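You operate a simulated robot arm through the tools that you are given. There is no shell and no other tool.

You run a simulated robot arm. Do the job below in one go: nothing can be reset, and whatever is moved stays where it is left.

TASK
Rub the rusty plate clean with the red pad, then wipe it wet with the white pad.
Fine: water from the tub; pads back, lid shut. A coat counts when it lies all over at full strength: go over it till it gets no stronger. What is to be rubbed or washed off counts as gone when no trace of it is left.
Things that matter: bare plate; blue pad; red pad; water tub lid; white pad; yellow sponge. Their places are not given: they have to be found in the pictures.

The check looks at the end state, three seconds after you hand in, the way a careful person would. Anything else that was tipped, shoved, dropped, spilled or broken makes it a failure. Lids that push on must go on centred and level and be pressed home; caps that screw on are set level and turned clockwise until they are tight.

THE ROBOT
A 7-joint arm with a two-finger parallel gripper, fixed in place. Base frame: the origin is on the floor under the middle of its stand, x ahead of it, y to its left, z up; the work surface is at about z = 800. Readings come in mm, rad, newtons and seconds.
With the tool pointing down near the work surface it reaches from about 440 to 920 mm from the base axis. Its first joint turns from -2.496 to 2.496 rad. Payload 3 kg.
The TCP is the grasp point between the finger pads, 30 mm short of the fingertips. In the tool frame z runs along the fingers and y along their closing line. The gripper opens to 94 mm. The fingers are 28 mm wide and 10 mm thick; the gripper's body (50 by 96 mm) begins 55 mm behind the TCP.
Orientation is that of the tool frame in the base frame, as a unit quaternion [x, y, z, w]. With the fingers straight down and closing along the base's y, the tool's x points along the base's -x, its y along +y and its z along -z.

THE INTERFACE
- The arm moves only by the tool send_rows. Its argument "deltas" is a list of rows, each a list of 3 entries, a list of its own where there are three numbers: the turn, a rotation vector about the tool's x, y, z in rad, then the shift along the tool's x, y, z in mm, then the gripper command, from -1 (fully open) to 1 (shut), values between in proportion. In form: [[[ax, ay, az], [x, y, z], jaw], ...]. A call has 1 to 20 rows; each row is the pose to reach, as a shift and turn from the pose commanded when the call began, along the tool's axes at that moment. A row lasts 0.2 s, in which the tool goes at most 50 mm and 0.15 rad; a call with a longer step from one row to the next is refused whole, and so is a gripper value outside its range. Where a pose cannot be reached the arm comes as near as it can. A force on the tool above 40 N (or 10 N above the force at the start of the call, whichever is more), or a blocked arm, ends the call early, and 0.2 s more pass. Each finger travels about 72 mm/s and halts on what it meets, pressing with about 40 N; the grip force reading is that of the motor and also rises with nothing between the fingers. The clock runs only during rows and for 0.2 s after the last one: add rows that repeat a pose to give the fingers time. It gives the time, the measured TCP pose, the force on the tool (base axes), the opening and the grip force at its end, in the units of the frame above (readings bear some noise), with the torque about the TCP (base axes, N m) and any sound that the robot's microphone picked up.
- Cameras (640 x 400 px; columns grow to the right, rows downward): "scene" is fixed at [49.4, -498.9, 1559.9]; the picture's right is [0.76, -0.64, 0.00], its down [-0.32, -0.38, -0.87] and it looks along [0.56, 0.66, -0.50] (base axes); focal length 314 px, centre (320, 200). "wrist" rides on the gripper at [76, 14, -103] in the tool frame; the picture's right is [-0.18, 0.98, 0.00], its down [-0.75, -0.14, -0.64] and it looks along [-0.63, -0.12, 0.77] (tool axes); focal length 243 px, centre (320, 200).
- grab_frame(camera): a new picture of that camera. The clock stands still meanwhile.
- measure_at(camera, pixels): for up to 12 pixels [column, row] of the newest picture of that camera ("zoom" is the newest enlarged one), the place [x, y, z] in the base frame of the surface seen there, good to about 2 mm. The clock stands still meanwhile.
- enlarge(camera, box): a new picture of the part [left, top, right, bottom] of that camera's present view, enlarged. The clock stands still meanwhile.
- job_done(): hands the job in; it is judged then, once.

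Unless the task says otherwise, let go and move clear before handing in.

The tools are called as name(argument=value, ...) on one line, values as JSON. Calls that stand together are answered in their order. send_rows: Moves the arm, as the interface text tells. Its arguments: {"type":"object","properties":{"deltas":{"type":"array","items":{"type":"array"}}},"required":["deltas"]} The other tools are called the same way: grab_frame (camera) takes a picture; measure_at (camera, pixels) gives the place of the surface under pixels of a picture; enlarge (camera, box) takes an enlarged picture of a part of a camera's view; job_done () hands the job in.

At the start:

```text
time_s: 0.0
ee_pos: [588.2, 347.6, 1060.3]
tcp_rot: [0.0, 1.0, 0.0, 0.0]
force: [-0.2, 0.6, -0.5]
torque: [0.0, 0.0, -0.01]
width: 94.0
finger_force: 0.0
```

scene: 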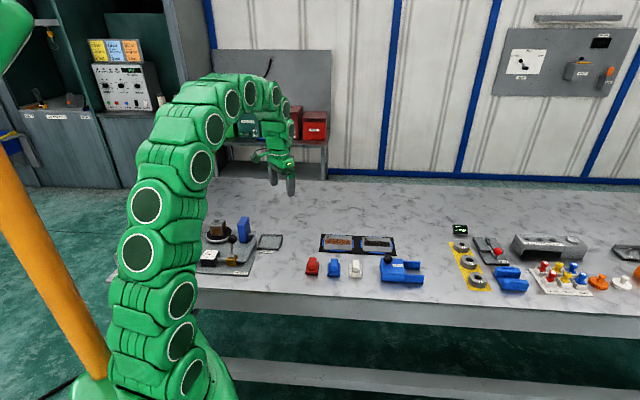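
wrist: 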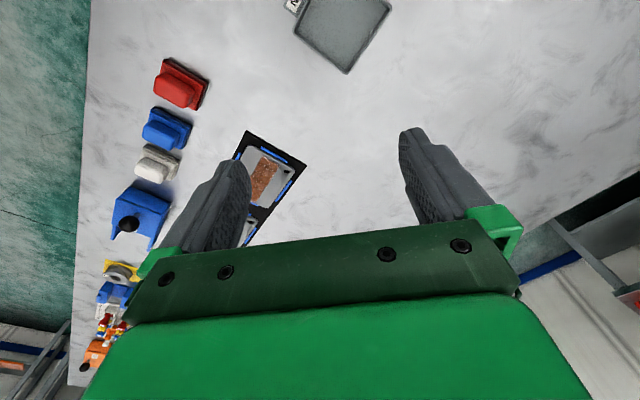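

The scene shows red, blue and white pads around (312,266), (333,268), (355,268), a blue tub at (400,270), and two plates in a black frame at (357,243). I'll enlarge these areas first.

enlarge(camera="scene", box=[290, 215, 450, 315])

enlarge(camera="scene", box=[430, 215, 640, 315])

enlarge(camera="wrist", box=[70, 40, 330, 280])

```text
4.00 times, centred on (370, 265) of scene
```

zoom: 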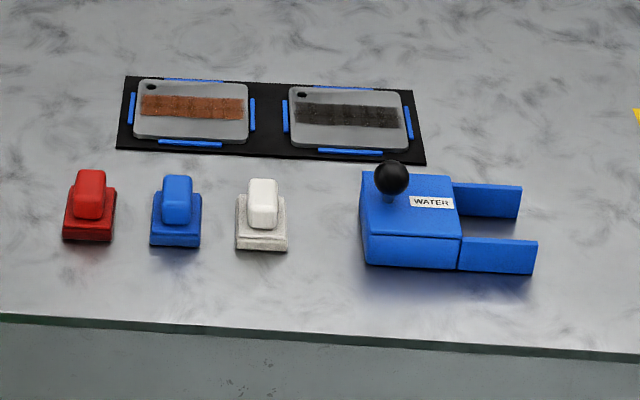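

```text
3.05 times, centred on (535, 265) of scene
```

zoom: 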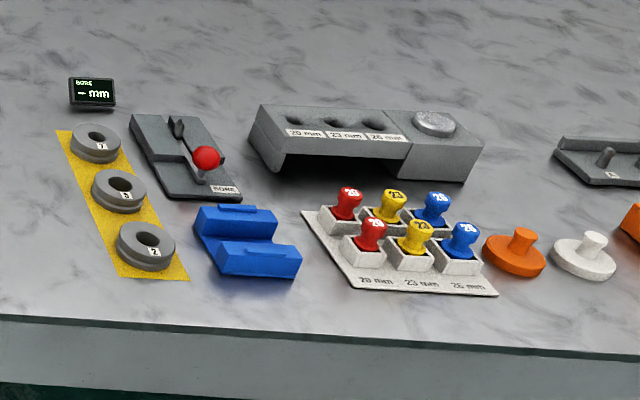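

```text
1.67 times, centred on (200, 160) of wrist
```

zoom: 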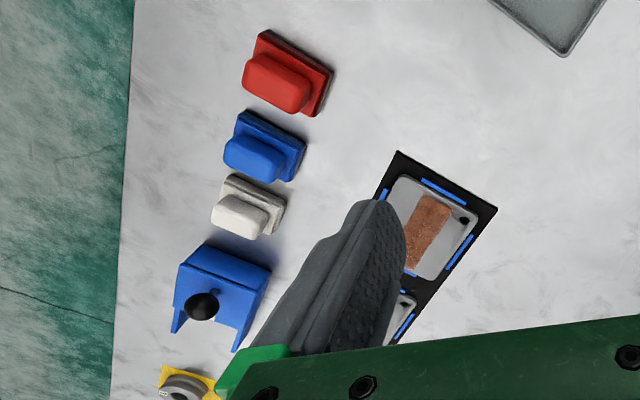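

Now I'll measure the key points: pads, plates, tub, knob and the two arms.

enlarge(camera="scene", box=[370, 245, 434, 285])

grab_frame(camera="scene")

```text
10.00 times, centred on (402, 265) of scene
```

zoom: 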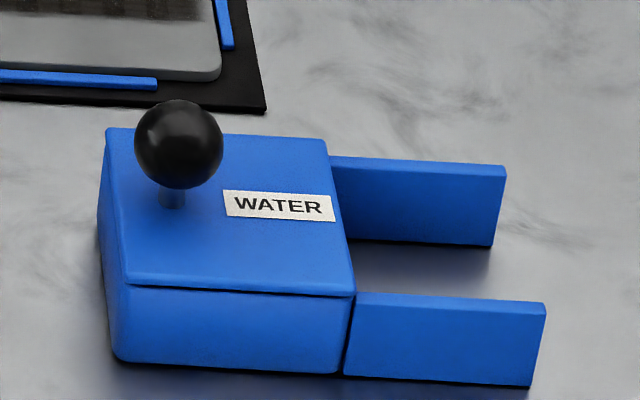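

```text
taken
```

scene: 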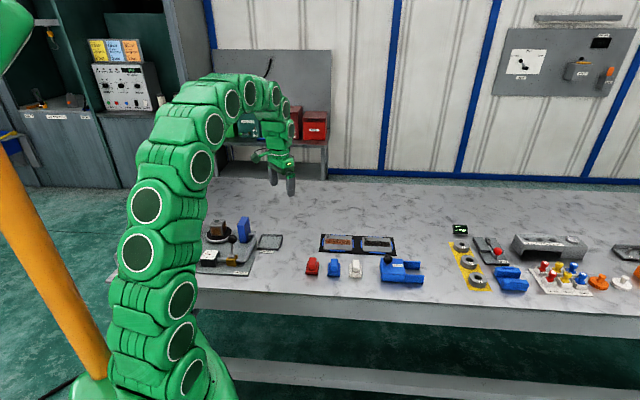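

measure_at(camera="zoom", pixels=[[180, 140], [108, 130], [325, 142], [352, 292], [125, 282], [115, 355], [340, 368], [335, 160], [503, 168], [543, 305], [360, 296], [530, 382]])

measure_at(camera="scene", pixels=[[313, 262], [334, 264], [356, 265], [338, 243], [377, 245], [340, 237], [355, 243], [312, 274], [333, 276], [355, 277]])

```text
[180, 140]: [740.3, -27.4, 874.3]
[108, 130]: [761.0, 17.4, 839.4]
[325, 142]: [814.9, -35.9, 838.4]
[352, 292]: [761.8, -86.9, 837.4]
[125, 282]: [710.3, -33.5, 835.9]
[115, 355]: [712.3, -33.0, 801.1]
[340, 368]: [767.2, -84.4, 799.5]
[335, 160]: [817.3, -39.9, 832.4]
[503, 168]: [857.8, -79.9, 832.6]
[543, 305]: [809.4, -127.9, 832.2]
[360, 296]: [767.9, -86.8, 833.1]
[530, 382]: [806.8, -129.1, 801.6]
```

```text
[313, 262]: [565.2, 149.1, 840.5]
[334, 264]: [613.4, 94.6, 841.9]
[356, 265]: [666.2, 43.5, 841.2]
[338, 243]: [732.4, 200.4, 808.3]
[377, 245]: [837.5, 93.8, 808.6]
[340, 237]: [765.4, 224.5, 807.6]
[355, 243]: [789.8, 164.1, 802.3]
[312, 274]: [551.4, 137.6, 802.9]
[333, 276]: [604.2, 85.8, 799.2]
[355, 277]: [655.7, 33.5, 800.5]
```

Lid top is at z≈838 with rails beyond it at z≈832 running along about (0.71,-0.70), so it looks like a sliding lid. I'll move the wrist camera over the pads to see their handles and directions.

send_rows(deltas=[[[0, 0, 0], [-15, -41, 10], -1], [[0, 0, 0], [-30, -82, 20], -1], [[0, 0, 0], [-45, -123, 30], -1], [[0, 0, 0], [-60, -164, 40], -1], [[0, 0, 0], [-75, -205, 50], -1], [[0, 0, 0], [-92, -248, 60], -1], [[0, 0, 0], [-92, -248, 60], -1]])

grab_frame(camera="wrist")

grab_frame(camera="scene")

```text
time_s: 1.6
ee_pos: [679.3, 99.6, 1001.2]
tcp_rot: [0.0, 1.0, -0.001, -0.001]
force: [0.2, -0.5, -0.7]
torque: [0.0, 0.02, 0.01]
width: 93.9
finger_force: 0.1
```

```text
taken
```

wrist: 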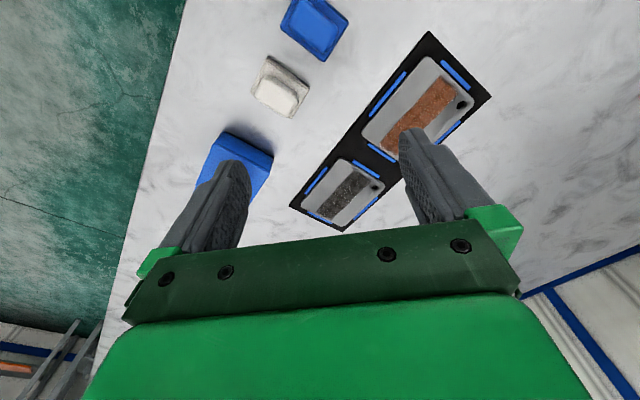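

```text
taken
```

scene: 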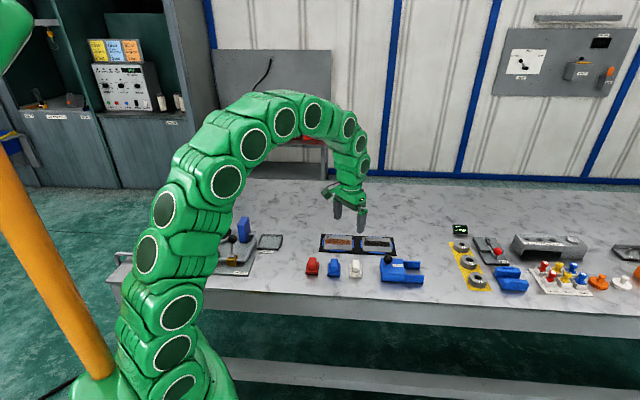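

The wrist picture shows both plates in the black holder around (420,110) and (340,195). I'll enlarge and measure plate corners and pads.

enlarge(camera="wrist", box=[280, 20, 504, 240])

```text
1.82 times, centred on (392, 130) of wrist
```

zoom: 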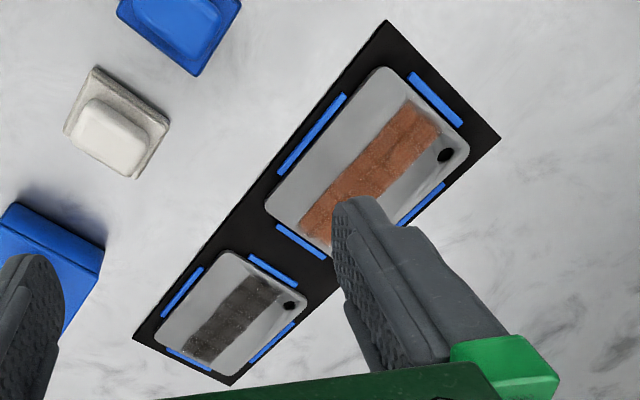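

measure_at(camera="zoom", pixels=[[380, 72], [466, 150], [270, 212], [325, 250], [410, 102], [435, 128], [304, 222], [445, 154], [312, 130], [436, 98], [300, 242], [320, 160]])

measure_at(camera="scene", pixels=[[326, 235], [352, 236], [351, 249], [325, 249], [330, 243], [345, 243], [313, 262], [361, 238]])

enlarge(camera="scene", box=[312, 225, 408, 285])

```text
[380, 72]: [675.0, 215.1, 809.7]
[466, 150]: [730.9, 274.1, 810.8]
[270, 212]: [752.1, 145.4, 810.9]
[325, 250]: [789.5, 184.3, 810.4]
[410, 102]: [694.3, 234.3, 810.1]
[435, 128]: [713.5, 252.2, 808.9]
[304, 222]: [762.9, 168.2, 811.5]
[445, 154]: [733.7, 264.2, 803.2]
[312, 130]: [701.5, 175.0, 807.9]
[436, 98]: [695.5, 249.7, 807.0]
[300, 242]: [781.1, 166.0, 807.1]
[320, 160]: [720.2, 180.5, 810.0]
```

```text
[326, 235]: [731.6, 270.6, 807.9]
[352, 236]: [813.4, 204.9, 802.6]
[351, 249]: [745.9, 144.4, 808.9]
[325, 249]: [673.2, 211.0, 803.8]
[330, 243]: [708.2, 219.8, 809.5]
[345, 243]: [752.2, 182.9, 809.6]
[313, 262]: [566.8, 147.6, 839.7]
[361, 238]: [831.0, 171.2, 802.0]
```

```text
6.67 times, centred on (360, 255) of scene
```

zoom: 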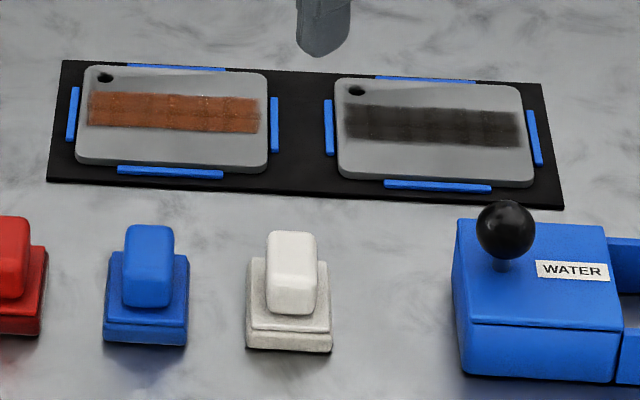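

measure_at(camera="zoom", pixels=[[88, 69], [262, 76], [265, 165], [79, 157], [91, 94], [255, 100], [256, 131], [90, 121], [104, 77], [76, 100], [170, 173], [275, 120]])

measure_at(camera="scene", pixels=[[311, 260], [312, 260], [316, 260]])

```text
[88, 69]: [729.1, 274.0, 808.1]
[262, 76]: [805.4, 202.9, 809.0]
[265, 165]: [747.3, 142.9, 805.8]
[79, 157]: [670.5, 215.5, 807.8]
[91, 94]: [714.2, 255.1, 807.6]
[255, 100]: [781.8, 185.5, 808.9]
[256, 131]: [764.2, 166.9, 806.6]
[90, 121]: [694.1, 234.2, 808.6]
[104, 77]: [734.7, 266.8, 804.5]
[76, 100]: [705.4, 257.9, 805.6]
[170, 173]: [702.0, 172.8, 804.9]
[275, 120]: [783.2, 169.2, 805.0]
```

```text
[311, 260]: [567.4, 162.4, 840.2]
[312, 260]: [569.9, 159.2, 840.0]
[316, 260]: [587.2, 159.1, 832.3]
```

The rusty plate's corners come out at about (731,274), (807,202), (748,143), (671,215), so its long side runs along u≈(0.72,-0.70). I'll turn the tool about 46° so the fingers close along u and look at the red pad from above.

send_rows(deltas=[[[0, 0, -0.134], [17, 10, 2], -1], [[0, 0, -0.268], [35, 20, 4], -1], [[0, 0, -0.402], [52, 30, 6], -1], [[0, 0, -0.536], [70, 40, 8], -1], [[0, 0, -0.67], [87, 50, 10], -1], [[0, 0, -0.803], [104, 59, 13], -1], [[0, 0, -0.803], [104, 59, 13], -1]])

grab_frame(camera="wrist")

grab_frame(camera="scene")

```text
time_s: 3.2
ee_pos: [576.4, 158.2, 986.8]
tcp_rot: [-0.392, 0.92, 0.0, -0.001]
force: [0.7, -0.4, 0.4]
torque: [0.02, -0.01, -0.01]
width: 94.3
finger_force: 0.1
```

```text
taken
```

wrist: 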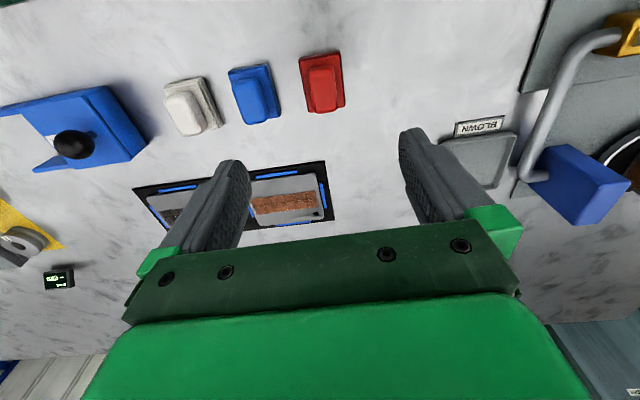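

```text
taken
```

scene: 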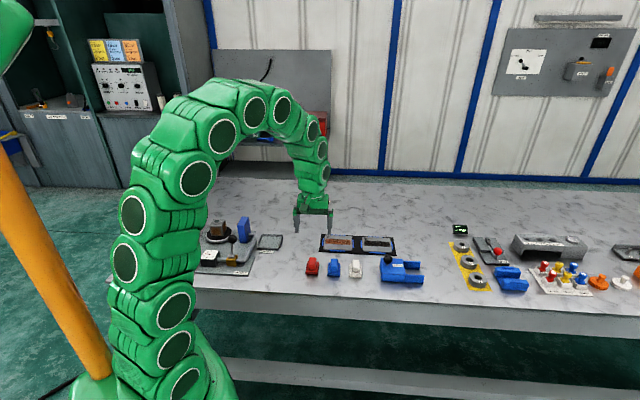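

enlarge(camera="wrist", box=[150, 35, 358, 165])

```text
3.08 times, centred on (254, 100) of wrist
```

zoom: 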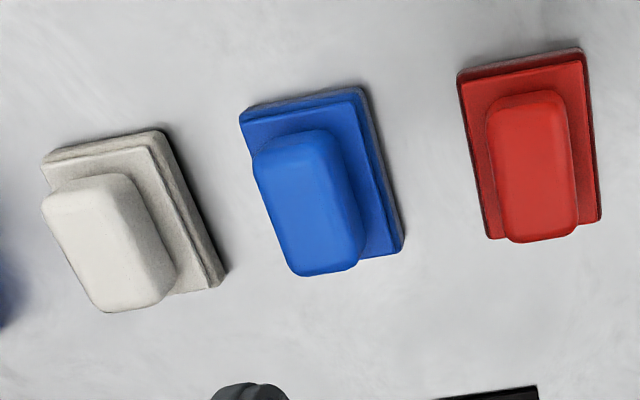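

measure_at(camera="zoom", pixels=[[459, 73], [580, 51], [600, 215], [490, 235], [492, 102], [562, 95], [574, 220], [508, 228], [530, 160], [475, 90], [590, 200], [485, 220]])

measure_at(camera="wrist", pixels=[[190, 105], [255, 95], [322, 87], [72, 145], [66, 136]])

```text
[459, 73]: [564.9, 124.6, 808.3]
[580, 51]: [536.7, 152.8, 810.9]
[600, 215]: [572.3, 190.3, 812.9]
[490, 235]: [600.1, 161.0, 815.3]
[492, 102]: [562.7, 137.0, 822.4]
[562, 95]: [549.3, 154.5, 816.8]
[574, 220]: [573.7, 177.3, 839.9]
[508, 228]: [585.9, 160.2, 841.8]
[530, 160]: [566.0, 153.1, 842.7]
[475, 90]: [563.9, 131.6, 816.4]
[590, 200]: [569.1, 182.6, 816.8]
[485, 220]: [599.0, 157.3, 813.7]
```

```text
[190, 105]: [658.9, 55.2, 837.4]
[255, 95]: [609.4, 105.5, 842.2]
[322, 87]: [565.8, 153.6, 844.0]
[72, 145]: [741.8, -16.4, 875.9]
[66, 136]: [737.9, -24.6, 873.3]
```

The red pad's base corners give a centre at about (568.5,157.2), with the handle roughly 23 mm wide along u and its top at z≈843. I'll go down to z≈895 above it with the jaws at about 50 mm and check the alignment.

send_rows(deltas=[[[0, 0, 0.019], [6.2, 5, 30], -0.064], [[0, 0, 0.019], [6.2, 5, 60], -0.064], [[0, 0, 0.019], [6.2, 5, 92], -0.064], [[0, 0, 0.019], [6.2, 5, 92], -0.064]])

grab_frame(camera="wrist")

enlarge(camera="scene", box=[270, 180, 430, 290])

```text
time_s: 4.2
ee_pos: [568.5, 158.6, 895.2]
tcp_rot: [-0.382, 0.924, 0.0, 0.0]
force: [0.8, -0.6, 0.1]
torque: [0.03, 0.0, 0.0]
width: 50.2
finger_force: 0.0
```

```text
taken
```

wrist: 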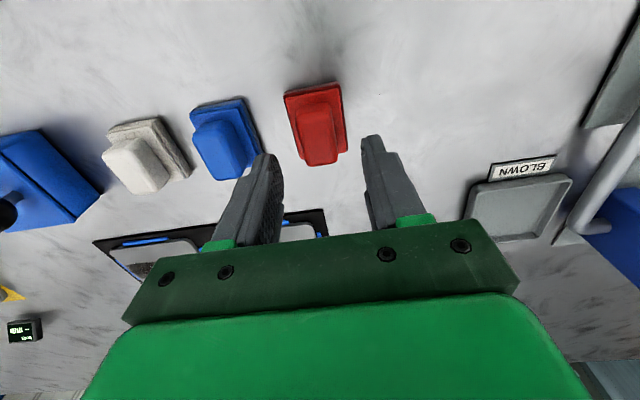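

```text
3.64 times, centred on (350, 235) of scene
```

zoom: 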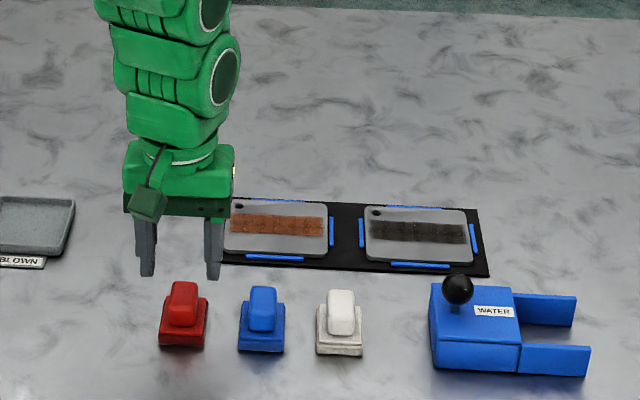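

enlarge(camera="wrist", box=[180, 70, 372, 190])

```text
3.33 times, centred on (276, 130) of wrist
```

zoom: 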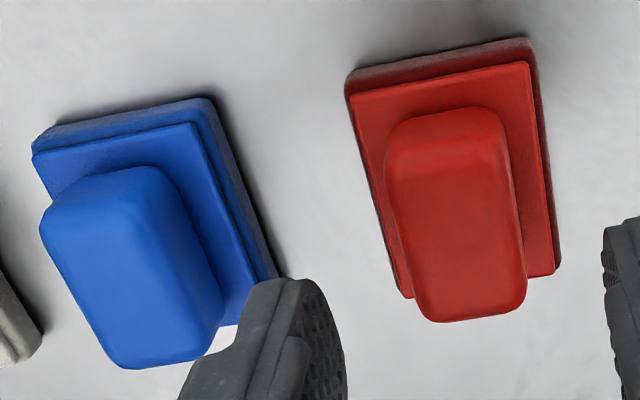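

measure_at(camera="zoom", pixels=[[353, 97], [524, 66], [553, 270], [410, 290], [405, 160], [500, 150], [515, 280], [430, 290], [460, 220], [348, 75], [530, 42], [556, 262]])

```text
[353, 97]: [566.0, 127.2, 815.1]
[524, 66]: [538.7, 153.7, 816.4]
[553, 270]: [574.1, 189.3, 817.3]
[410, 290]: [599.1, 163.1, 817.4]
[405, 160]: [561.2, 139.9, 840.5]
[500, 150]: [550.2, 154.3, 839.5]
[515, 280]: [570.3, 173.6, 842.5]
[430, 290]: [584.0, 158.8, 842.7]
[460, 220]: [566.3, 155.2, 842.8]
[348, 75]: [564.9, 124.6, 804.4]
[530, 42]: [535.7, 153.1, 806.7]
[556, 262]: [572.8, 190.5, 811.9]
```

Red pad's base top is z≈816.5 and its centre is (569.5,158.3), about 1 mm from the TCP. I'll lower to z≈849 so the fingertips stay just above the base, then close.

send_rows(deltas=[[[0, 0, 0], [-0.5, -0.9, 25], -0.064], [[0, 0, 0], [-0.5, -0.9, 46], -0.064], [[0, 0, 0], [-0.5, -0.9, 46], -0.064], [[0, 0, 0], [-0.5, -0.9, 46], 0.3], [[0, 0, 0], [-0.5, -0.9, 46], 0.7], [[0, 0, 0], [-0.5, -0.9, 46], 1], [[0, 0, 0], [-0.5, -0.9, 46], 1]])

grab_frame(camera="wrist")

enlarge(camera="scene", box=[270, 200, 398, 280])

```text
time_s: 5.8
ee_pos: [569.0, 158.8, 848.7]
tcp_rot: [-0.382, 0.924, 0.0, 0.0]
force: [0.2, 0.6, 0.0]
torque: [-0.02, -0.03, -0.01]
width: 24.8
finger_force: 40.3
```

```text
taken
```

wrist: 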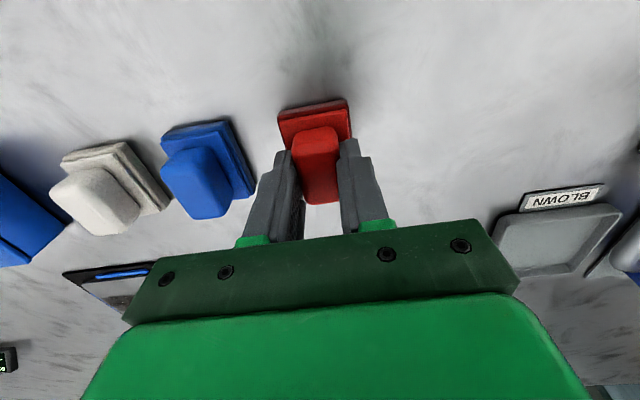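

```text
5.00 times, centred on (334, 240) of scene
```

zoom: 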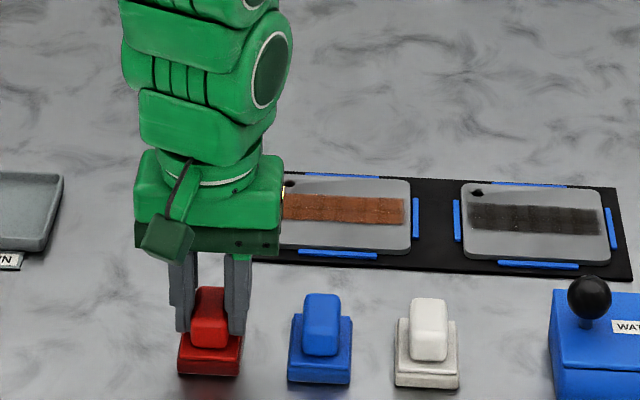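

The pad is held (24.8 mm, 40 N) at TCP (569.0,158.8,848.7), which I'll use as its home pose. Next I'll lift it and carry it above the rusty plate's centre.

send_rows(deltas=[[[0, 0, 0], [0, 0, -25], 1], [[0, 0, 0], [0, 0, -55], 1], [[0, 0, 0], [-39, -21, -55], 1], [[0, 0, 0], [-78, -43, -55], 1], [[0, 0, 0], [-117, -64, -55], 1], [[0, 0, 0], [-155.3, -85.1, -55], 1], [[0, 0, 0], [-155.3, -85.1, -55], 1]])

grab_frame(camera="wrist")

enlarge(camera="scene", box=[290, 190, 418, 270])

```text
time_s: 7.4
ee_pos: [738.7, 206.6, 903.6]
tcp_rot: [-0.383, 0.924, 0.0, 0.001]
force: [0.1, -0.2, 0.0]
torque: [0.0, 0.03, 0.0]
width: 0.4
finger_force: 32.8
```

```text
taken
```

wrist: 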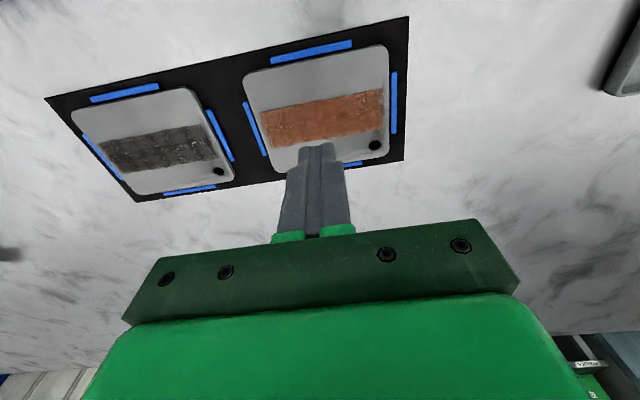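

```text
5.00 times, centred on (354, 230) of scene
```

zoom: 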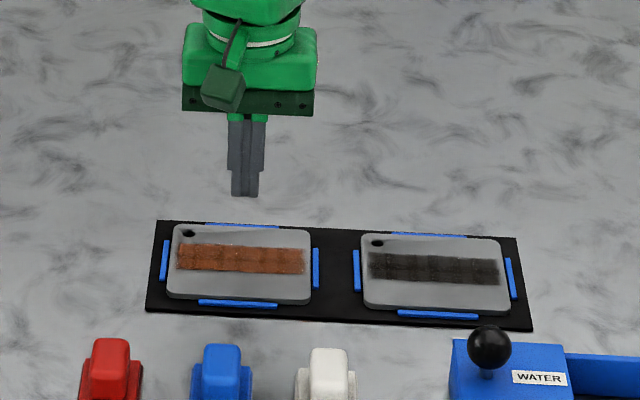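

The reading shows width 0.4 mm and the zoom still shows the red pad at its spot (110,370), so it slipped out during the lift. I'll check exactly where and how it lies now.

enlarge(camera="scene", box=[290, 245, 370, 295])

```text
8.00 times, centred on (330, 270) of scene
```

zoom: 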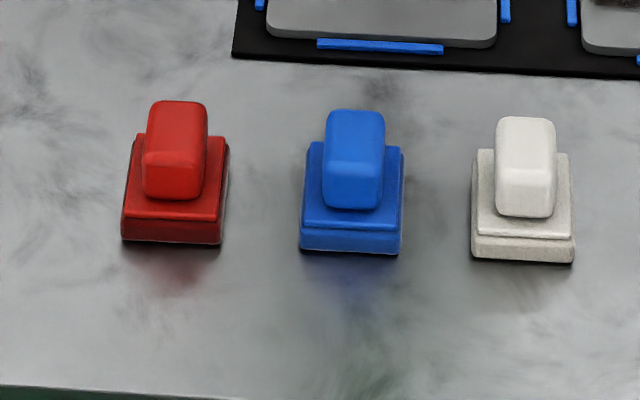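

No visible harm; the pad simply stayed put. I'll go back above it, open again and look closely at its position before regripping.

send_rows(deltas=[[[0, 0, 0], [39, 21, 0], 0], [[0, 0, 0], [78, 43, 0], -0.064], [[0, 0, 0], [117, 64, 0], -0.064], [[0, 0, 0], [155.3, 85.1, 0], -0.064], [[0, 0, 0], [155.3, 85.1, 0], -0.064]])

enlarge(camera="wrist", box=[230, 70, 390, 190])

```text
time_s: 8.6
ee_pos: [569.3, 157.9, 903.8]
tcp_rot: [-0.382, 0.924, -0.001, 0.0]
force: [-1.1, -0.7, 0.4]
torque: [0.0, 0.01, 0.03]
width: 50.1
finger_force: 0.1
```

```text
3.33 times, centred on (310, 130) of wrist
```

zoom: 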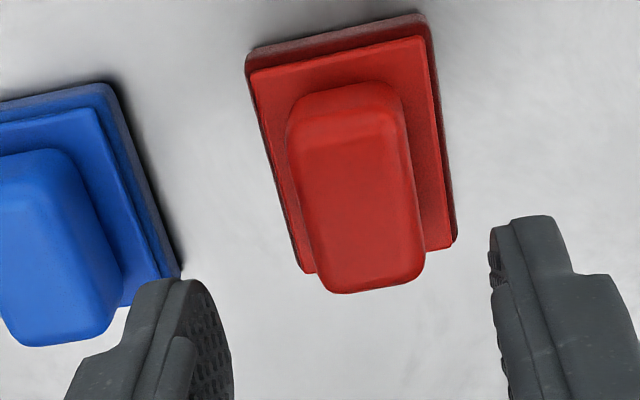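

measure_at(camera="zoom", pixels=[[252, 75], [422, 40], [450, 243], [308, 268], [295, 130], [400, 115], [415, 250], [325, 262], [355, 190], [300, 200], [407, 180], [340, 95]])

```text
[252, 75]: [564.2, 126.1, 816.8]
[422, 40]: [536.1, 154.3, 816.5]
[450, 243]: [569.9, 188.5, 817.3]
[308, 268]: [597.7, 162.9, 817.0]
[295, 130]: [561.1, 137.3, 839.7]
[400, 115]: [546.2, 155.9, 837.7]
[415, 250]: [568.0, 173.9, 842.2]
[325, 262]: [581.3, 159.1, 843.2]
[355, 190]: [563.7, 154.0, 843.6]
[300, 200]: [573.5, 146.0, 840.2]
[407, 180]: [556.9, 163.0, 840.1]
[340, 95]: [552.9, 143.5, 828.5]
```

The pad is where it was (base centre ≈(567.5,158), base top 817). I'll descend slightly lower (z≈847.8), close and hold longer, then lift only a few mm to test the grip.

send_rows(deltas=[[[0, 0, 0], [0, 0, 30], -0.064], [[0, 0, 0], [0, 0, 56], -0.064], [[0, 0, 0], [0, 0, 56], -0.064], [[0, 0, 0], [0, 0, 56], 0.4], [[0, 0, 0], [0, 0, 56], 1], [[0, 0, 0], [0, 0, 56], 1], [[0, 0, 0], [0, 0, 56], 1], [[0, 0, 0], [0, 0, 56], 1]])

send_rows(deltas=[[[0, 0, 0], [0, 0, -2], 1], [[0, 0, 0], [0, 0, -4], 1], [[0, 0, 0], [0, 0, -6], 1], [[0, 0, 0], [0, 0, -8], 1]])

enlarge(camera="scene", box=[280, 225, 360, 285])

```text
time_s: 10.4
ee_pos: [568.9, 155.6, 847.8]
tcp_rot: [-0.382, 0.924, 0.0, 0.0]
force: [-0.4, 0.4, -0.4]
torque: [0.02, -0.01, 0.02]
width: 24.9
finger_force: 39.7
```

```text
time_s: 11.4
ee_pos: [570.1, 157.2, 856.8]
tcp_rot: [-0.383, 0.924, 0.0, 0.0]
force: [0.4, -0.4, -0.5]
torque: [-0.01, -0.01, -0.02]
width: 24.7
finger_force: 40.2
```

```text
6.67 times, centred on (320, 255) of scene
```

zoom: 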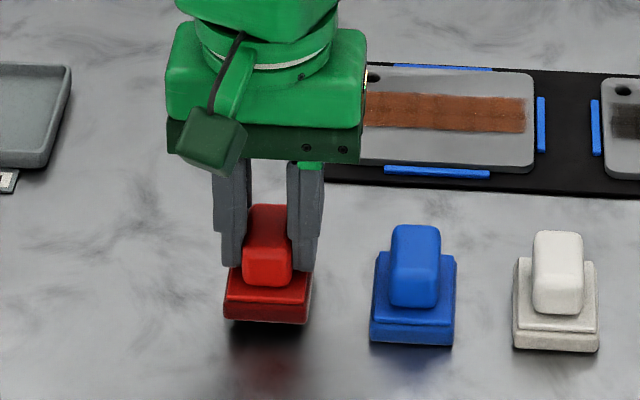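

The pad now hangs from the fingers (width 24.7, gap and shadow beneath it at (265,345)). I'll lift further in small steps and check it stays.

send_rows(deltas=[[[0, 0, 0], [0, 0, -5], 1], [[0, 0, 0], [0, 0, -10], 1], [[0, 0, 0], [0, 0, -15], 1], [[0, 0, 0], [0, 0, -20], 1], [[0, 0, 0], [0, 0, -25], 1], [[0, 0, 0], [0, 0, -30], 1], [[0, 0, 0], [0, 0, -30], 1]])

enlarge(camera="scene", box=[280, 215, 360, 275])

```text
time_s: 13.0
ee_pos: [569.3, 157.3, 886.7]
tcp_rot: [-0.382, 0.924, 0.0, 0.001]
force: [0.7, 0.5, -0.2]
torque: [0.01, -0.02, -0.01]
width: 24.8
finger_force: 40.3
```

```text
6.67 times, centred on (320, 245) of scene
```

zoom: 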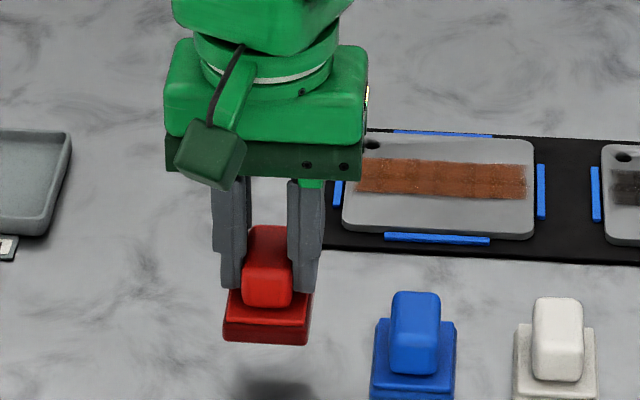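

It holds well. I'll carry it slowly to the plate, going along v first and then along u, to keep clear of the blue pad.

send_rows(deltas=[[[0, 0, 0], [-8, 0, -8], 1], [[0, 0, 0], [-24, 0, -12], 1], [[0, 0, 0], [-44, 0, -12], 1], [[0, 0, 0], [-64, 0, -12], 1], [[0, 0, 0], [-84, -8, -12], 1], [[0, 0, 0], [-104, -22, -12], 1], [[0, 0, 0], [-124, -38, -12], 1], [[0, 0, 0], [-142, -54, -12], 1], [[0, 0, 0], [-152, -70, -12], 1], [[0, 0, 0], [-156.2, -80, -12], 1], [[0, 0, 0], [-156.2, -83.8, -12], 1], [[0, 0, 0], [-156.2, -83.8, -12], 1]])

grab_frame(camera="wrist")

enlarge(camera="scene", box=[290, 190, 418, 270])

```text
time_s: 15.6
ee_pos: [739.5, 208.7, 897.6]
tcp_rot: [-0.382, 0.924, 0.0, 0.0]
force: [-0.1, 0.2, -0.3]
torque: [0.05, 0.02, -0.06]
width: 24.5
finger_force: 40.3
```

```text
taken
```

wrist: 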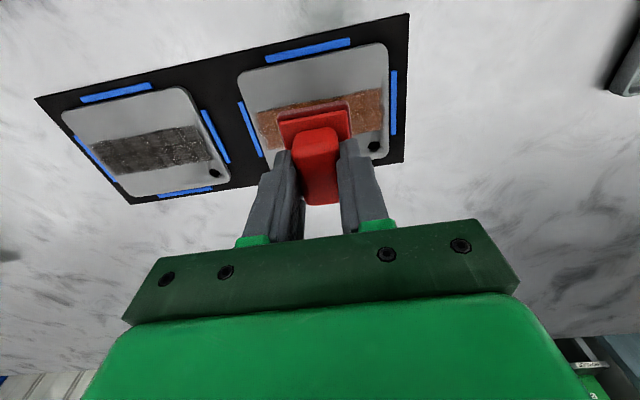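

```text
5.00 times, centred on (354, 230) of scene
```

zoom: 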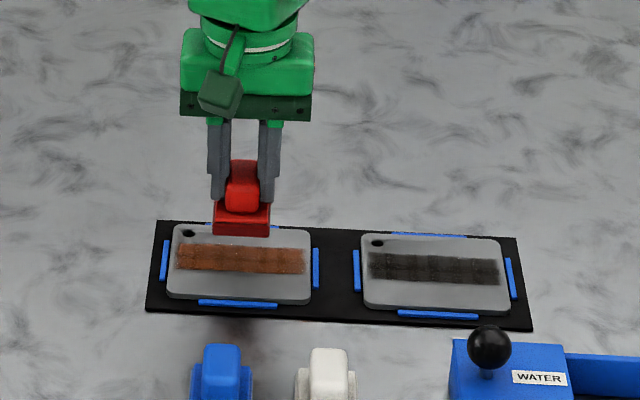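

The pad hangs above the plate centre (TCP (739.5,208.7)). I'll lower toward contact, expected near z≈857.

send_rows(deltas=[[[0, 0, 0], [0, 0, 15], 1], [[0, 0, 0], [0, 0, 30], 1], [[0, 0, 0], [0, 0, 36], 1], [[0, 0, 0], [0, 0, 39], 1], [[0, 0, 0], [0, 0, 40.5], 1], [[0, 0, 0], [0, 0, 40.5], 1]])

```text
time_s: 17.0
ee_pos: [738.6, 208.7, 858.0]
tcp_rot: [-0.382, 0.924, -0.001, 0.0]
force: [0.1, 0.4, -0.4]
torque: [-0.01, 0.03, 0.0]
width: 25.0
finger_force: 40.2
```

send_rows(deltas=[[[0, 0, 0], [0, 0, 0.7], 1], [[0, 0, 0], [0, 0, 1.4], 1], [[0, 0, 0], [0, 0, 2.0], 1], [[0, 0, 0], [0, 0, 2.0], 1]])

```text
time_s: 18.0
ee_pos: [740.0, 208.6, 856.7]
tcp_rot: [-0.382, 0.924, 0.0, 0.001]
force: [-3.6, 4.8, 27.1]
torque: [-0.01, 0.31, -0.02]
width: 24.8
finger_force: 39.3
```

Contact made with 27 N, a bit heavy. I'll ease up about 1 mm and stroke along the rust strip (u = −tool y) to ±33 mm.

send_rows(deltas=[[[0, 0, 0], [0, 0, -1.0], 1], [[0, 0, 0], [0, 10, -1.0], 1], [[0, 0, 0], [0, 22, -1.0], 1], [[0, 0, 0], [0, 33, -1.0], 1], [[0, 0, 0], [0, 22, -1.0], 1], [[0, 0, 0], [0, 10, -1.0], 1], [[0, 0, 0], [0, 0, -1.0], 1], [[0, 0, 0], [0, 0, -1.0], 1]])

enlarge(camera="wrist", box=[220, 0, 420, 200])

enlarge(camera="scene", box=[290, 210, 386, 270])

```text
time_s: 19.8
ee_pos: [739.5, 207.3, 855.7]
tcp_rot: [-0.381, 0.925, 0.0, 0.0]
force: [-3.3, 6.1, 16.1]
torque: [0.19, 0.12, 0.01]
width: 24.9
finger_force: 39.6
```

```text
2.00 times, centred on (320, 100) of wrist
```

zoom: 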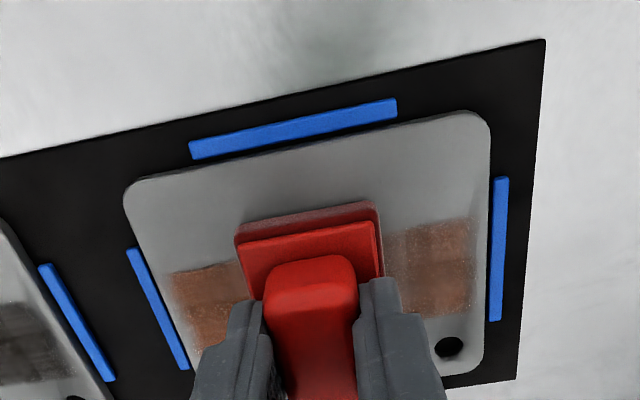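

```text
6.67 times, centred on (338, 240) of scene
```

zoom: 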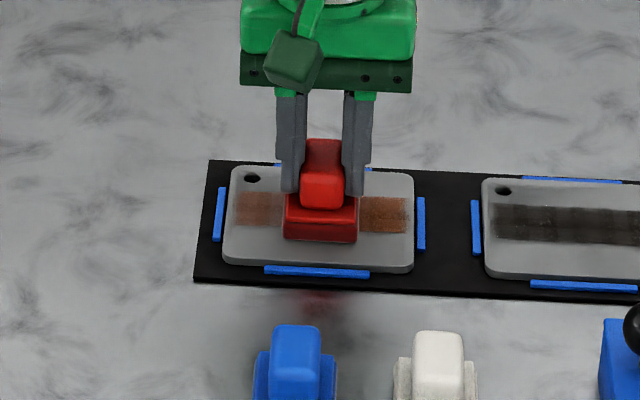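

The rust on the swept side (430,270 in the wrist zoom) is already fading. I'll keep stroking the full length at about 15 N.

send_rows(deltas=[[[0, 0, 0], [0, 18, 0], 1], [[0, 0, 0], [0, 35, 0], 1], [[0, 0, 0], [0, 18, 0], 1], [[0, 0, 0], [0, 0, 0], 1], [[0, 0, 0], [0, -18, 0], 1], [[0, 0, 0], [0, -35, 0], 1], [[0, 0, 0], [0, -18, 0], 1], [[0, 0, 0], [0, 0, 0], 1], [[0, 0, 0], [0, 18, 0], 1], [[0, 0, 0], [0, 35, 0], 1], [[0, 0, 0], [0, 18, 0], 1], [[0, 0, 0], [0, 0, 0], 1], [[0, 0, 0], [0, -18, 0], 1], [[0, 0, 0], [0, -35, 0], 1], [[0, 0, 0], [0, -18, 0], 1], [[0, 0, 0], [0, 0, 0], 1]])

enlarge(camera="wrist", box=[220, 0, 420, 200])

enlarge(camera="scene", box=[290, 210, 386, 270])

```text
time_s: 23.2
ee_pos: [738.8, 207.6, 858.4]
tcp_rot: [-0.381, 0.924, 0.0, 0.0]
force: [0.5, -0.3, -0.8]
torque: [-0.03, -0.03, 0.0]
width: 24.8
finger_force: 40.4
```

```text
2.00 times, centred on (320, 100) of wrist
```

zoom: 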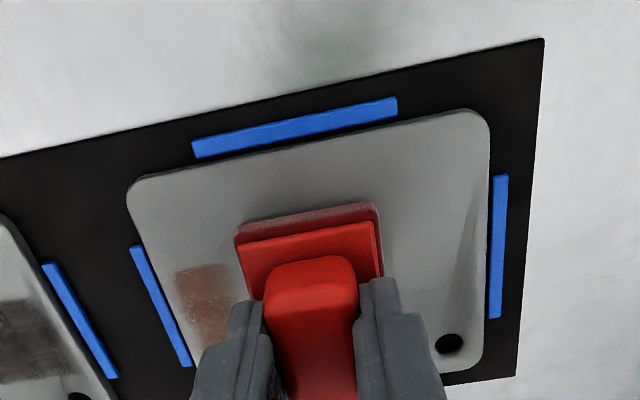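

```text
6.67 times, centred on (338, 240) of scene
```

zoom: 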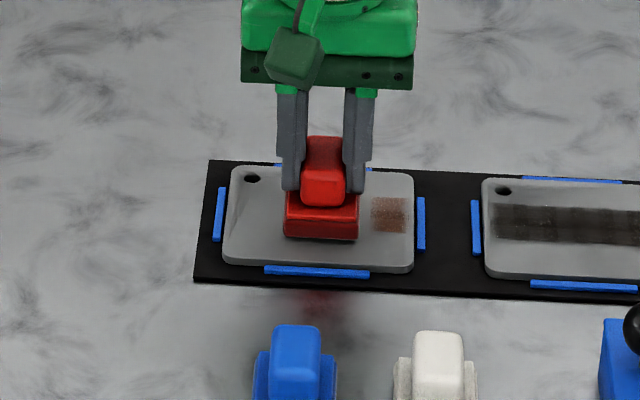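

The −u half is clean, but force has dropped to zero and some rust is left at the +u end (390,215 in the scene zoom). I'll press down again in small steps.

send_rows(deltas=[[[0, 0, 0], [0, -15, 0], 1], [[0, 0, 0], [0, -32, 0], 1], [[0, 0, 0], [0, -32, 0.7], 1], [[0, 0, 0], [0, -32, 1.2], 1], [[0, 0, 0], [0, -32, 1.2], 1]])

```text
time_s: 24.4
ee_pos: [762.5, 185.8, 856.7]
tcp_rot: [-0.382, 0.924, -0.001, 0.001]
force: [-0.7, -3.9, 10.8]
torque: [-0.2, 0.13, -0.01]
width: 24.6
finger_force: 39.4
```

send_rows(deltas=[[[0, 0, 0], [0, 15, 0.2], 1], [[0, 0, 0], [0, 30, 0.2], 1], [[0, 0, 0], [0, 15, 0.3], 1], [[0, 0, 0], [0, 0, 0.3], 1], [[0, 0, 0], [0, -4, 0.3], 1], [[0, 0, 0], [0, 10, 0.4], 1], [[0, 0, 0], [0, 25, 0.4], 1], [[0, 0, 0], [0, 10, 0.5], 1], [[0, 0, 0], [0, -4, 0.5], 1], [[0, 0, 0], [0, 10, 0.5], 1], [[0, 0, 0], [0, 25, 0.5], 1], [[0, 0, 0], [0, 32, 0.5], 1], [[0, 0, 0], [0, 32, 0.5], 1]])

enlarge(camera="wrist", box=[220, 0, 420, 200])

enlarge(camera="scene", box=[290, 210, 386, 270])

```text
time_s: 25.2
ee_pos: [745.6, 204.3, 857.2]
tcp_rot: [-0.383, 0.924, 0.0, 0.0]
force: [-1.0, -3.9, 12.0]
torque: [-0.26, -0.03, 0.02]
width: 24.8
finger_force: 39.8
stopped in row 3: the force on the tool passed its limit at 42 N (the readings are from after the stop); the commanded pose is now the measured one
```

```text
2.00 times, centred on (320, 100) of wrist
```

zoom: 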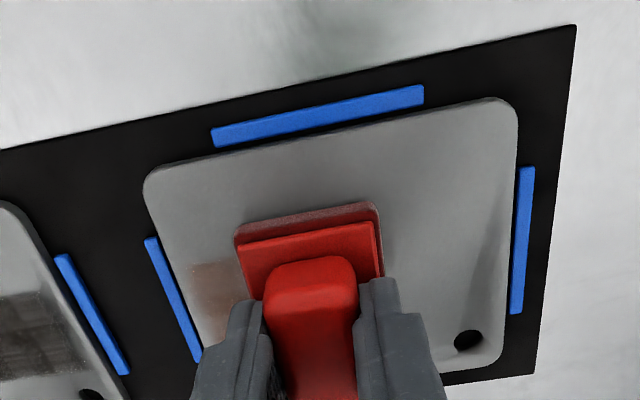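

```text
6.67 times, centred on (338, 240) of scene
```

zoom: 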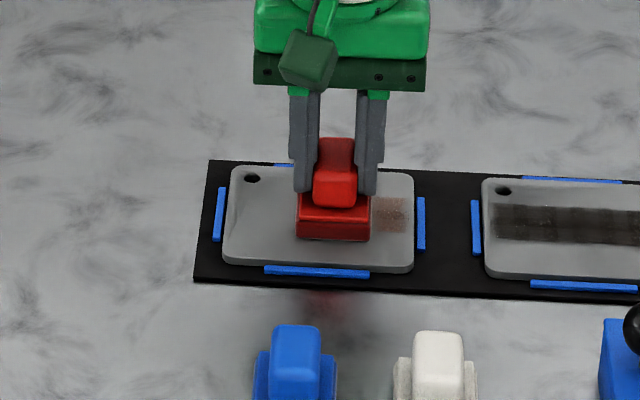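

The rust patch at the +u end (390,215) is lighter now; a spike stopped the call. I'll keep the present 12 N pressing level and stroke more slowly over that end.

send_rows(deltas=[[[0, 0, 0], [0, -8, 0], 1], [[0, 0, 0], [0, -16, 0], 1], [[0, 0, 0], [0, -24, 0], 1], [[0, 0, 0], [0, -29, 0], 1], [[0, 0, 0], [0, -24, 0], 1], [[0, 0, 0], [0, -16, 0], 1], [[0, 0, 0], [0, -8, 0], 1], [[0, 0, 0], [0, -2, 0], 1], [[0, 0, 0], [0, -8, 0], 1], [[0, 0, 0], [0, -16, 0], 1], [[0, 0, 0], [0, -24, 0], 1], [[0, 0, 0], [0, -29, 0], 1], [[0, 0, 0], [0, -29, 0], 1]])

enlarge(camera="scene", box=[290, 210, 386, 270])

```text
time_s: 28.0
ee_pos: [766.0, 184.0, 856.5]
tcp_rot: [-0.384, 0.923, 0.0, 0.001]
force: [-2.2, 10.5, 24.7]
torque: [0.26, 0.15, -0.03]
width: 24.7
finger_force: 40.6
```

```text
6.67 times, centred on (338, 240) of scene
```

zoom: 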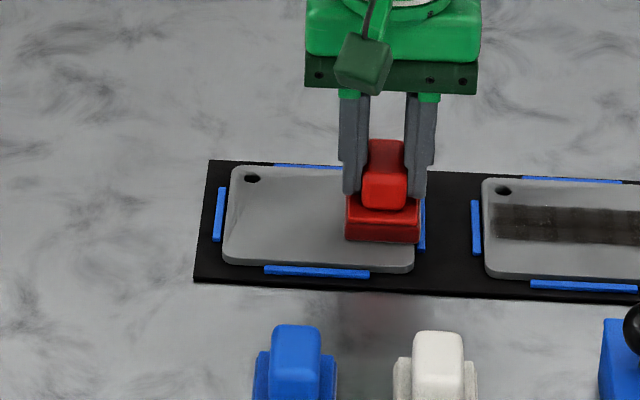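

The +u end is under the pad. I'll ease off slightly and make a few more slow strokes, then lift to inspect.

send_rows(deltas=[[[0, 0, 0], [0, 3, -0.5], 1], [[0, 0, 0], [0, 11, -0.5], 1], [[0, 0, 0], [0, 19, -0.5], 1], [[0, 0, 0], [0, 27, -0.5], 1], [[0, 0, 0], [0, 19, -0.5], 1], [[0, 0, 0], [0, 11, -0.5], 1], [[0, 0, 0], [0, 3, -0.5], 1], [[0, 0, 0], [0, -1, -0.5], 1], [[0, 0, 0], [0, 7, -0.5], 1], [[0, 0, 0], [0, 15, -0.5], 1], [[0, 0, 0], [0, 23, -0.5], 1], [[0, 0, 0], [0, 31, -0.5], 1], [[0, 0, 0], [0, 39, -0.5], 1], [[0, 0, 0], [0, 47, -0.5], 1], [[0, 0, 0], [0, 55, -0.5], 1], [[0, 0, 0], [0, 63, -0.5], 1], [[0, 0, 0], [0, 63, -0.5], 1]])

enlarge(camera="scene", box=[290, 210, 386, 270])

enlarge(camera="wrist", box=[160, 0, 420, 220])

```text
time_s: 31.6
ee_pos: [720.9, 228.8, 857.7]
tcp_rot: [-0.384, 0.923, 0.001, 0.0]
force: [-0.6, 0.5, -1.4]
torque: [0.01, 0.0, -0.01]
width: 24.7
finger_force: 40.2
```

```text
6.67 times, centred on (338, 240) of scene
```

zoom: 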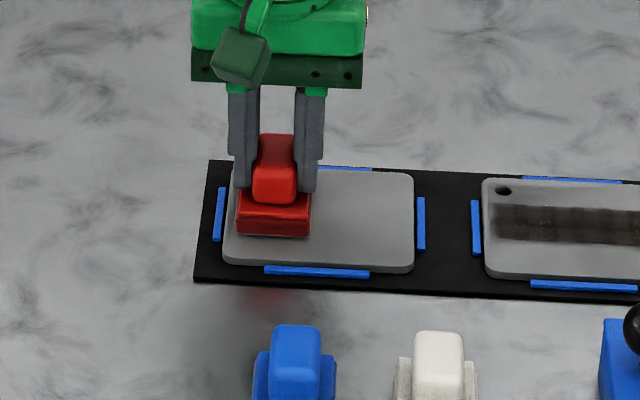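

```text
1.82 times, centred on (290, 110) of wrist
```

zoom: 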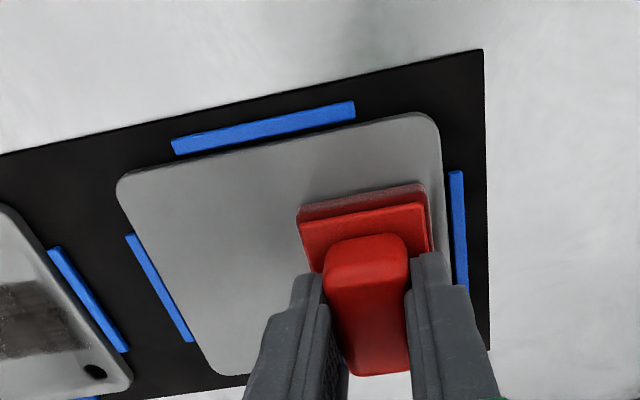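

What's visible of the plate looks clean. I'll lift and move aside to inspect the whole plate closely.

send_rows(deltas=[[[0, 0, 0], [0, 0, -10], 1], [[0, 0, 0], [0, 0, -25], 1], [[0, 0, 0], [0, 0, -42], 1], [[0, 0, 0], [15, 8, -50], 1], [[0, 0, 0], [32, 18, -50], 1], [[0, 0, 0], [50, 28, -50], 1], [[0, 0, 0], [68, 36, -50], 1], [[0, 0, 0], [80, 42, -50], 1], [[0, 0, 0], [80, 42, -50], 1]])

enlarge(camera="scene", box=[310, 222, 366, 257])

grab_frame(camera="wrist")

```text
time_s: 33.6
ee_pos: [634.0, 202.1, 905.8]
tcp_rot: [-0.384, 0.923, 0.001, 0.0]
force: [0.6, -0.2, -1.3]
torque: [0.01, 0.02, 0.02]
width: 24.8
finger_force: 39.9
```

```text
11.43 times, centred on (338, 240) of scene
```

zoom: 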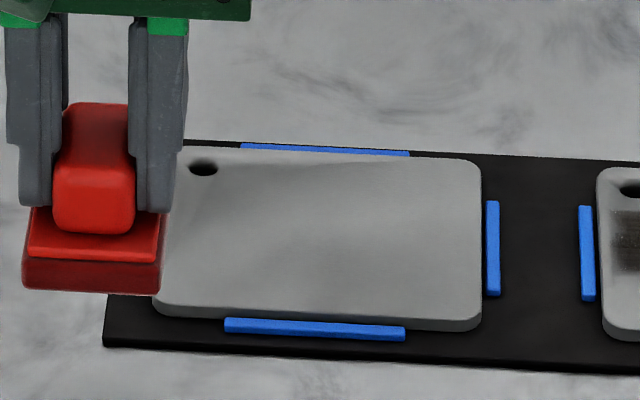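

```text
taken
```

wrist: 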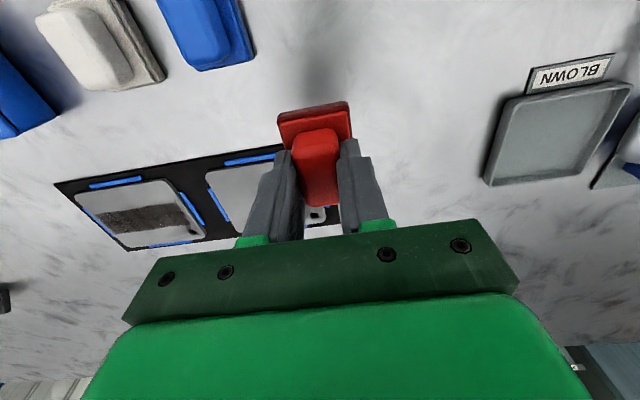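

The plate appears clean; the left edge is still hidden by the pad. I'll continue to hover above the pad's home and look again.

send_rows(deltas=[[[0, 0, 0], [12, 3, 0], 1], [[0, 0, 0], [28, 6, 0], 1], [[0, 0, 0], [45, 9, 0], 1], [[0, 0, 0], [62, 12, 0], 1], [[0, 0, 0], [73, 14, 0], 1], [[0, 0, 0], [78, 14.6, 0], 1], [[0, 0, 0], [78, 14.6, 0], 1]])

enlarge(camera="scene", box=[310, 222, 366, 257])

enlarge(camera="scene", box=[280, 205, 376, 285])

```text
time_s: 35.2
ee_pos: [570.0, 156.5, 907.0]
tcp_rot: [-0.383, 0.924, 0.001, 0.001]
force: [0.3, 0.7, -1.2]
torque: [-0.02, 0.02, -0.02]
width: 24.6
finger_force: 40.1
```

```text
11.43 times, centred on (338, 240) of scene
```

zoom: 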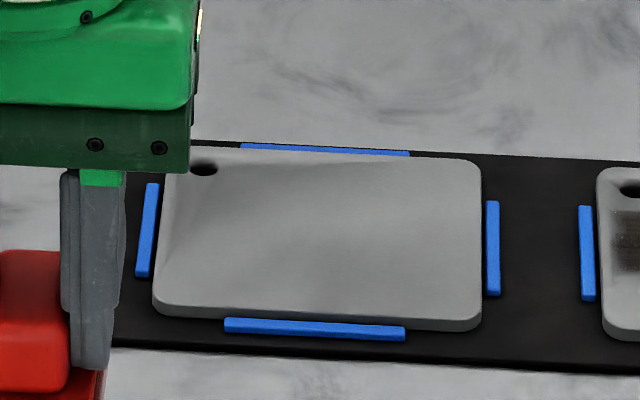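

```text
5.00 times, centred on (328, 245) of scene
```

zoom: 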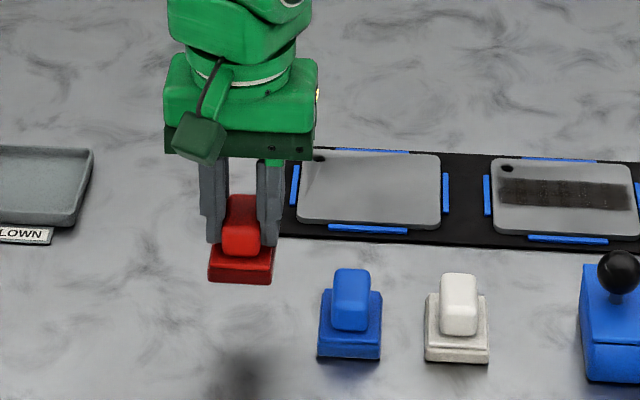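

enlarge(camera="scene", box=[322, 232, 354, 252])

```text
16.00 times, centred on (338, 242) of scene
```

zoom: 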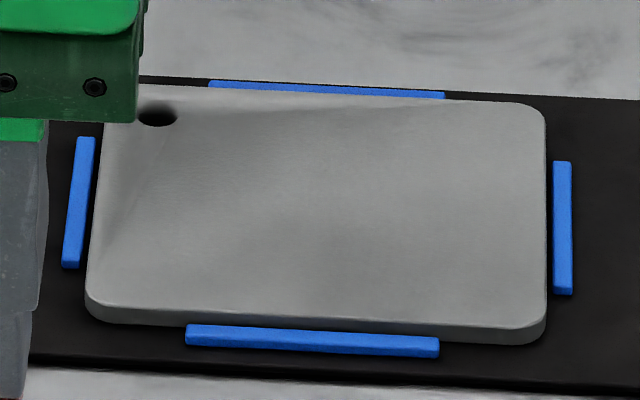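

No brown is visible anywhere. To be safe that no faint trace remains, I'll make one more well-pressed pass, starting at the −u end where contact was lightest.

send_rows(deltas=[[[0, 0, 0], [-10, 0, 0], 1], [[0, 0, 0], [-28, 0, 0], 1], [[0, 0, 0], [-46, -5, 0], 1], [[0, 0, 0], [-64, -14, 0], 1], [[0, 0, 0], [-82, -24, 0], 1], [[0, 0, 0], [-100, -34, 0], 1], [[0, 0, 0], [-118, -42, 0], 1], [[0, 0, 0], [-134, -50, 0], 1], [[0, 0, 0], [-148, -54, 0], 1], [[0, 0, 0], [-156.3, -55.1, 4], 1], [[0, 0, 0], [-156.3, -55.1, 18], 1], [[0, 0, 0], [-156.3, -55.1, 32], 1], [[0, 0, 0], [-156.3, -55.1, 44], 1], [[0, 0, 0], [-156.3, -55.1, 48.5], 1], [[0, 0, 0], [-156.3, -55.1, 48.5], 1]])

```text
time_s: 38.4
ee_pos: [718.7, 227.7, 858.1]
tcp_rot: [-0.383, 0.924, 0.002, 0.0]
force: [-0.4, 0.3, -0.7]
torque: [0.01, 0.02, 0.01]
width: 24.7
finger_force: 40.3
```

send_rows(deltas=[[[0, 0, 0], [0, 0, 0.6], 1], [[0, 0, 0], [0, 0, 1.2], 1], [[0, 0, 0], [0, 0, 1.8], 1], [[0, 0, 0], [0, 0, 1.8], 1]])

```text
time_s: 39.4
ee_pos: [719.0, 227.6, 856.3]
tcp_rot: [-0.384, 0.923, 0.002, 0.0]
force: [-0.2, 0.1, 0.7]
torque: [-0.04, -0.02, -0.01]
width: 24.9
finger_force: 40.0
```

send_rows(deltas=[[[0, 0, 0], [0, 0, 0.4], 1], [[0, 0, 0], [0, 0, 0.8], 1], [[0, 0, 0], [0, 0, 0.8], 1]])

```text
time_s: 40.2
ee_pos: [718.9, 227.3, 856.6]
tcp_rot: [-0.384, 0.923, 0.0, 0.001]
force: [0.5, 1.8, 13.9]
torque: [0.03, 0.01, 0.03]
width: 25.0
finger_force: 39.7
```

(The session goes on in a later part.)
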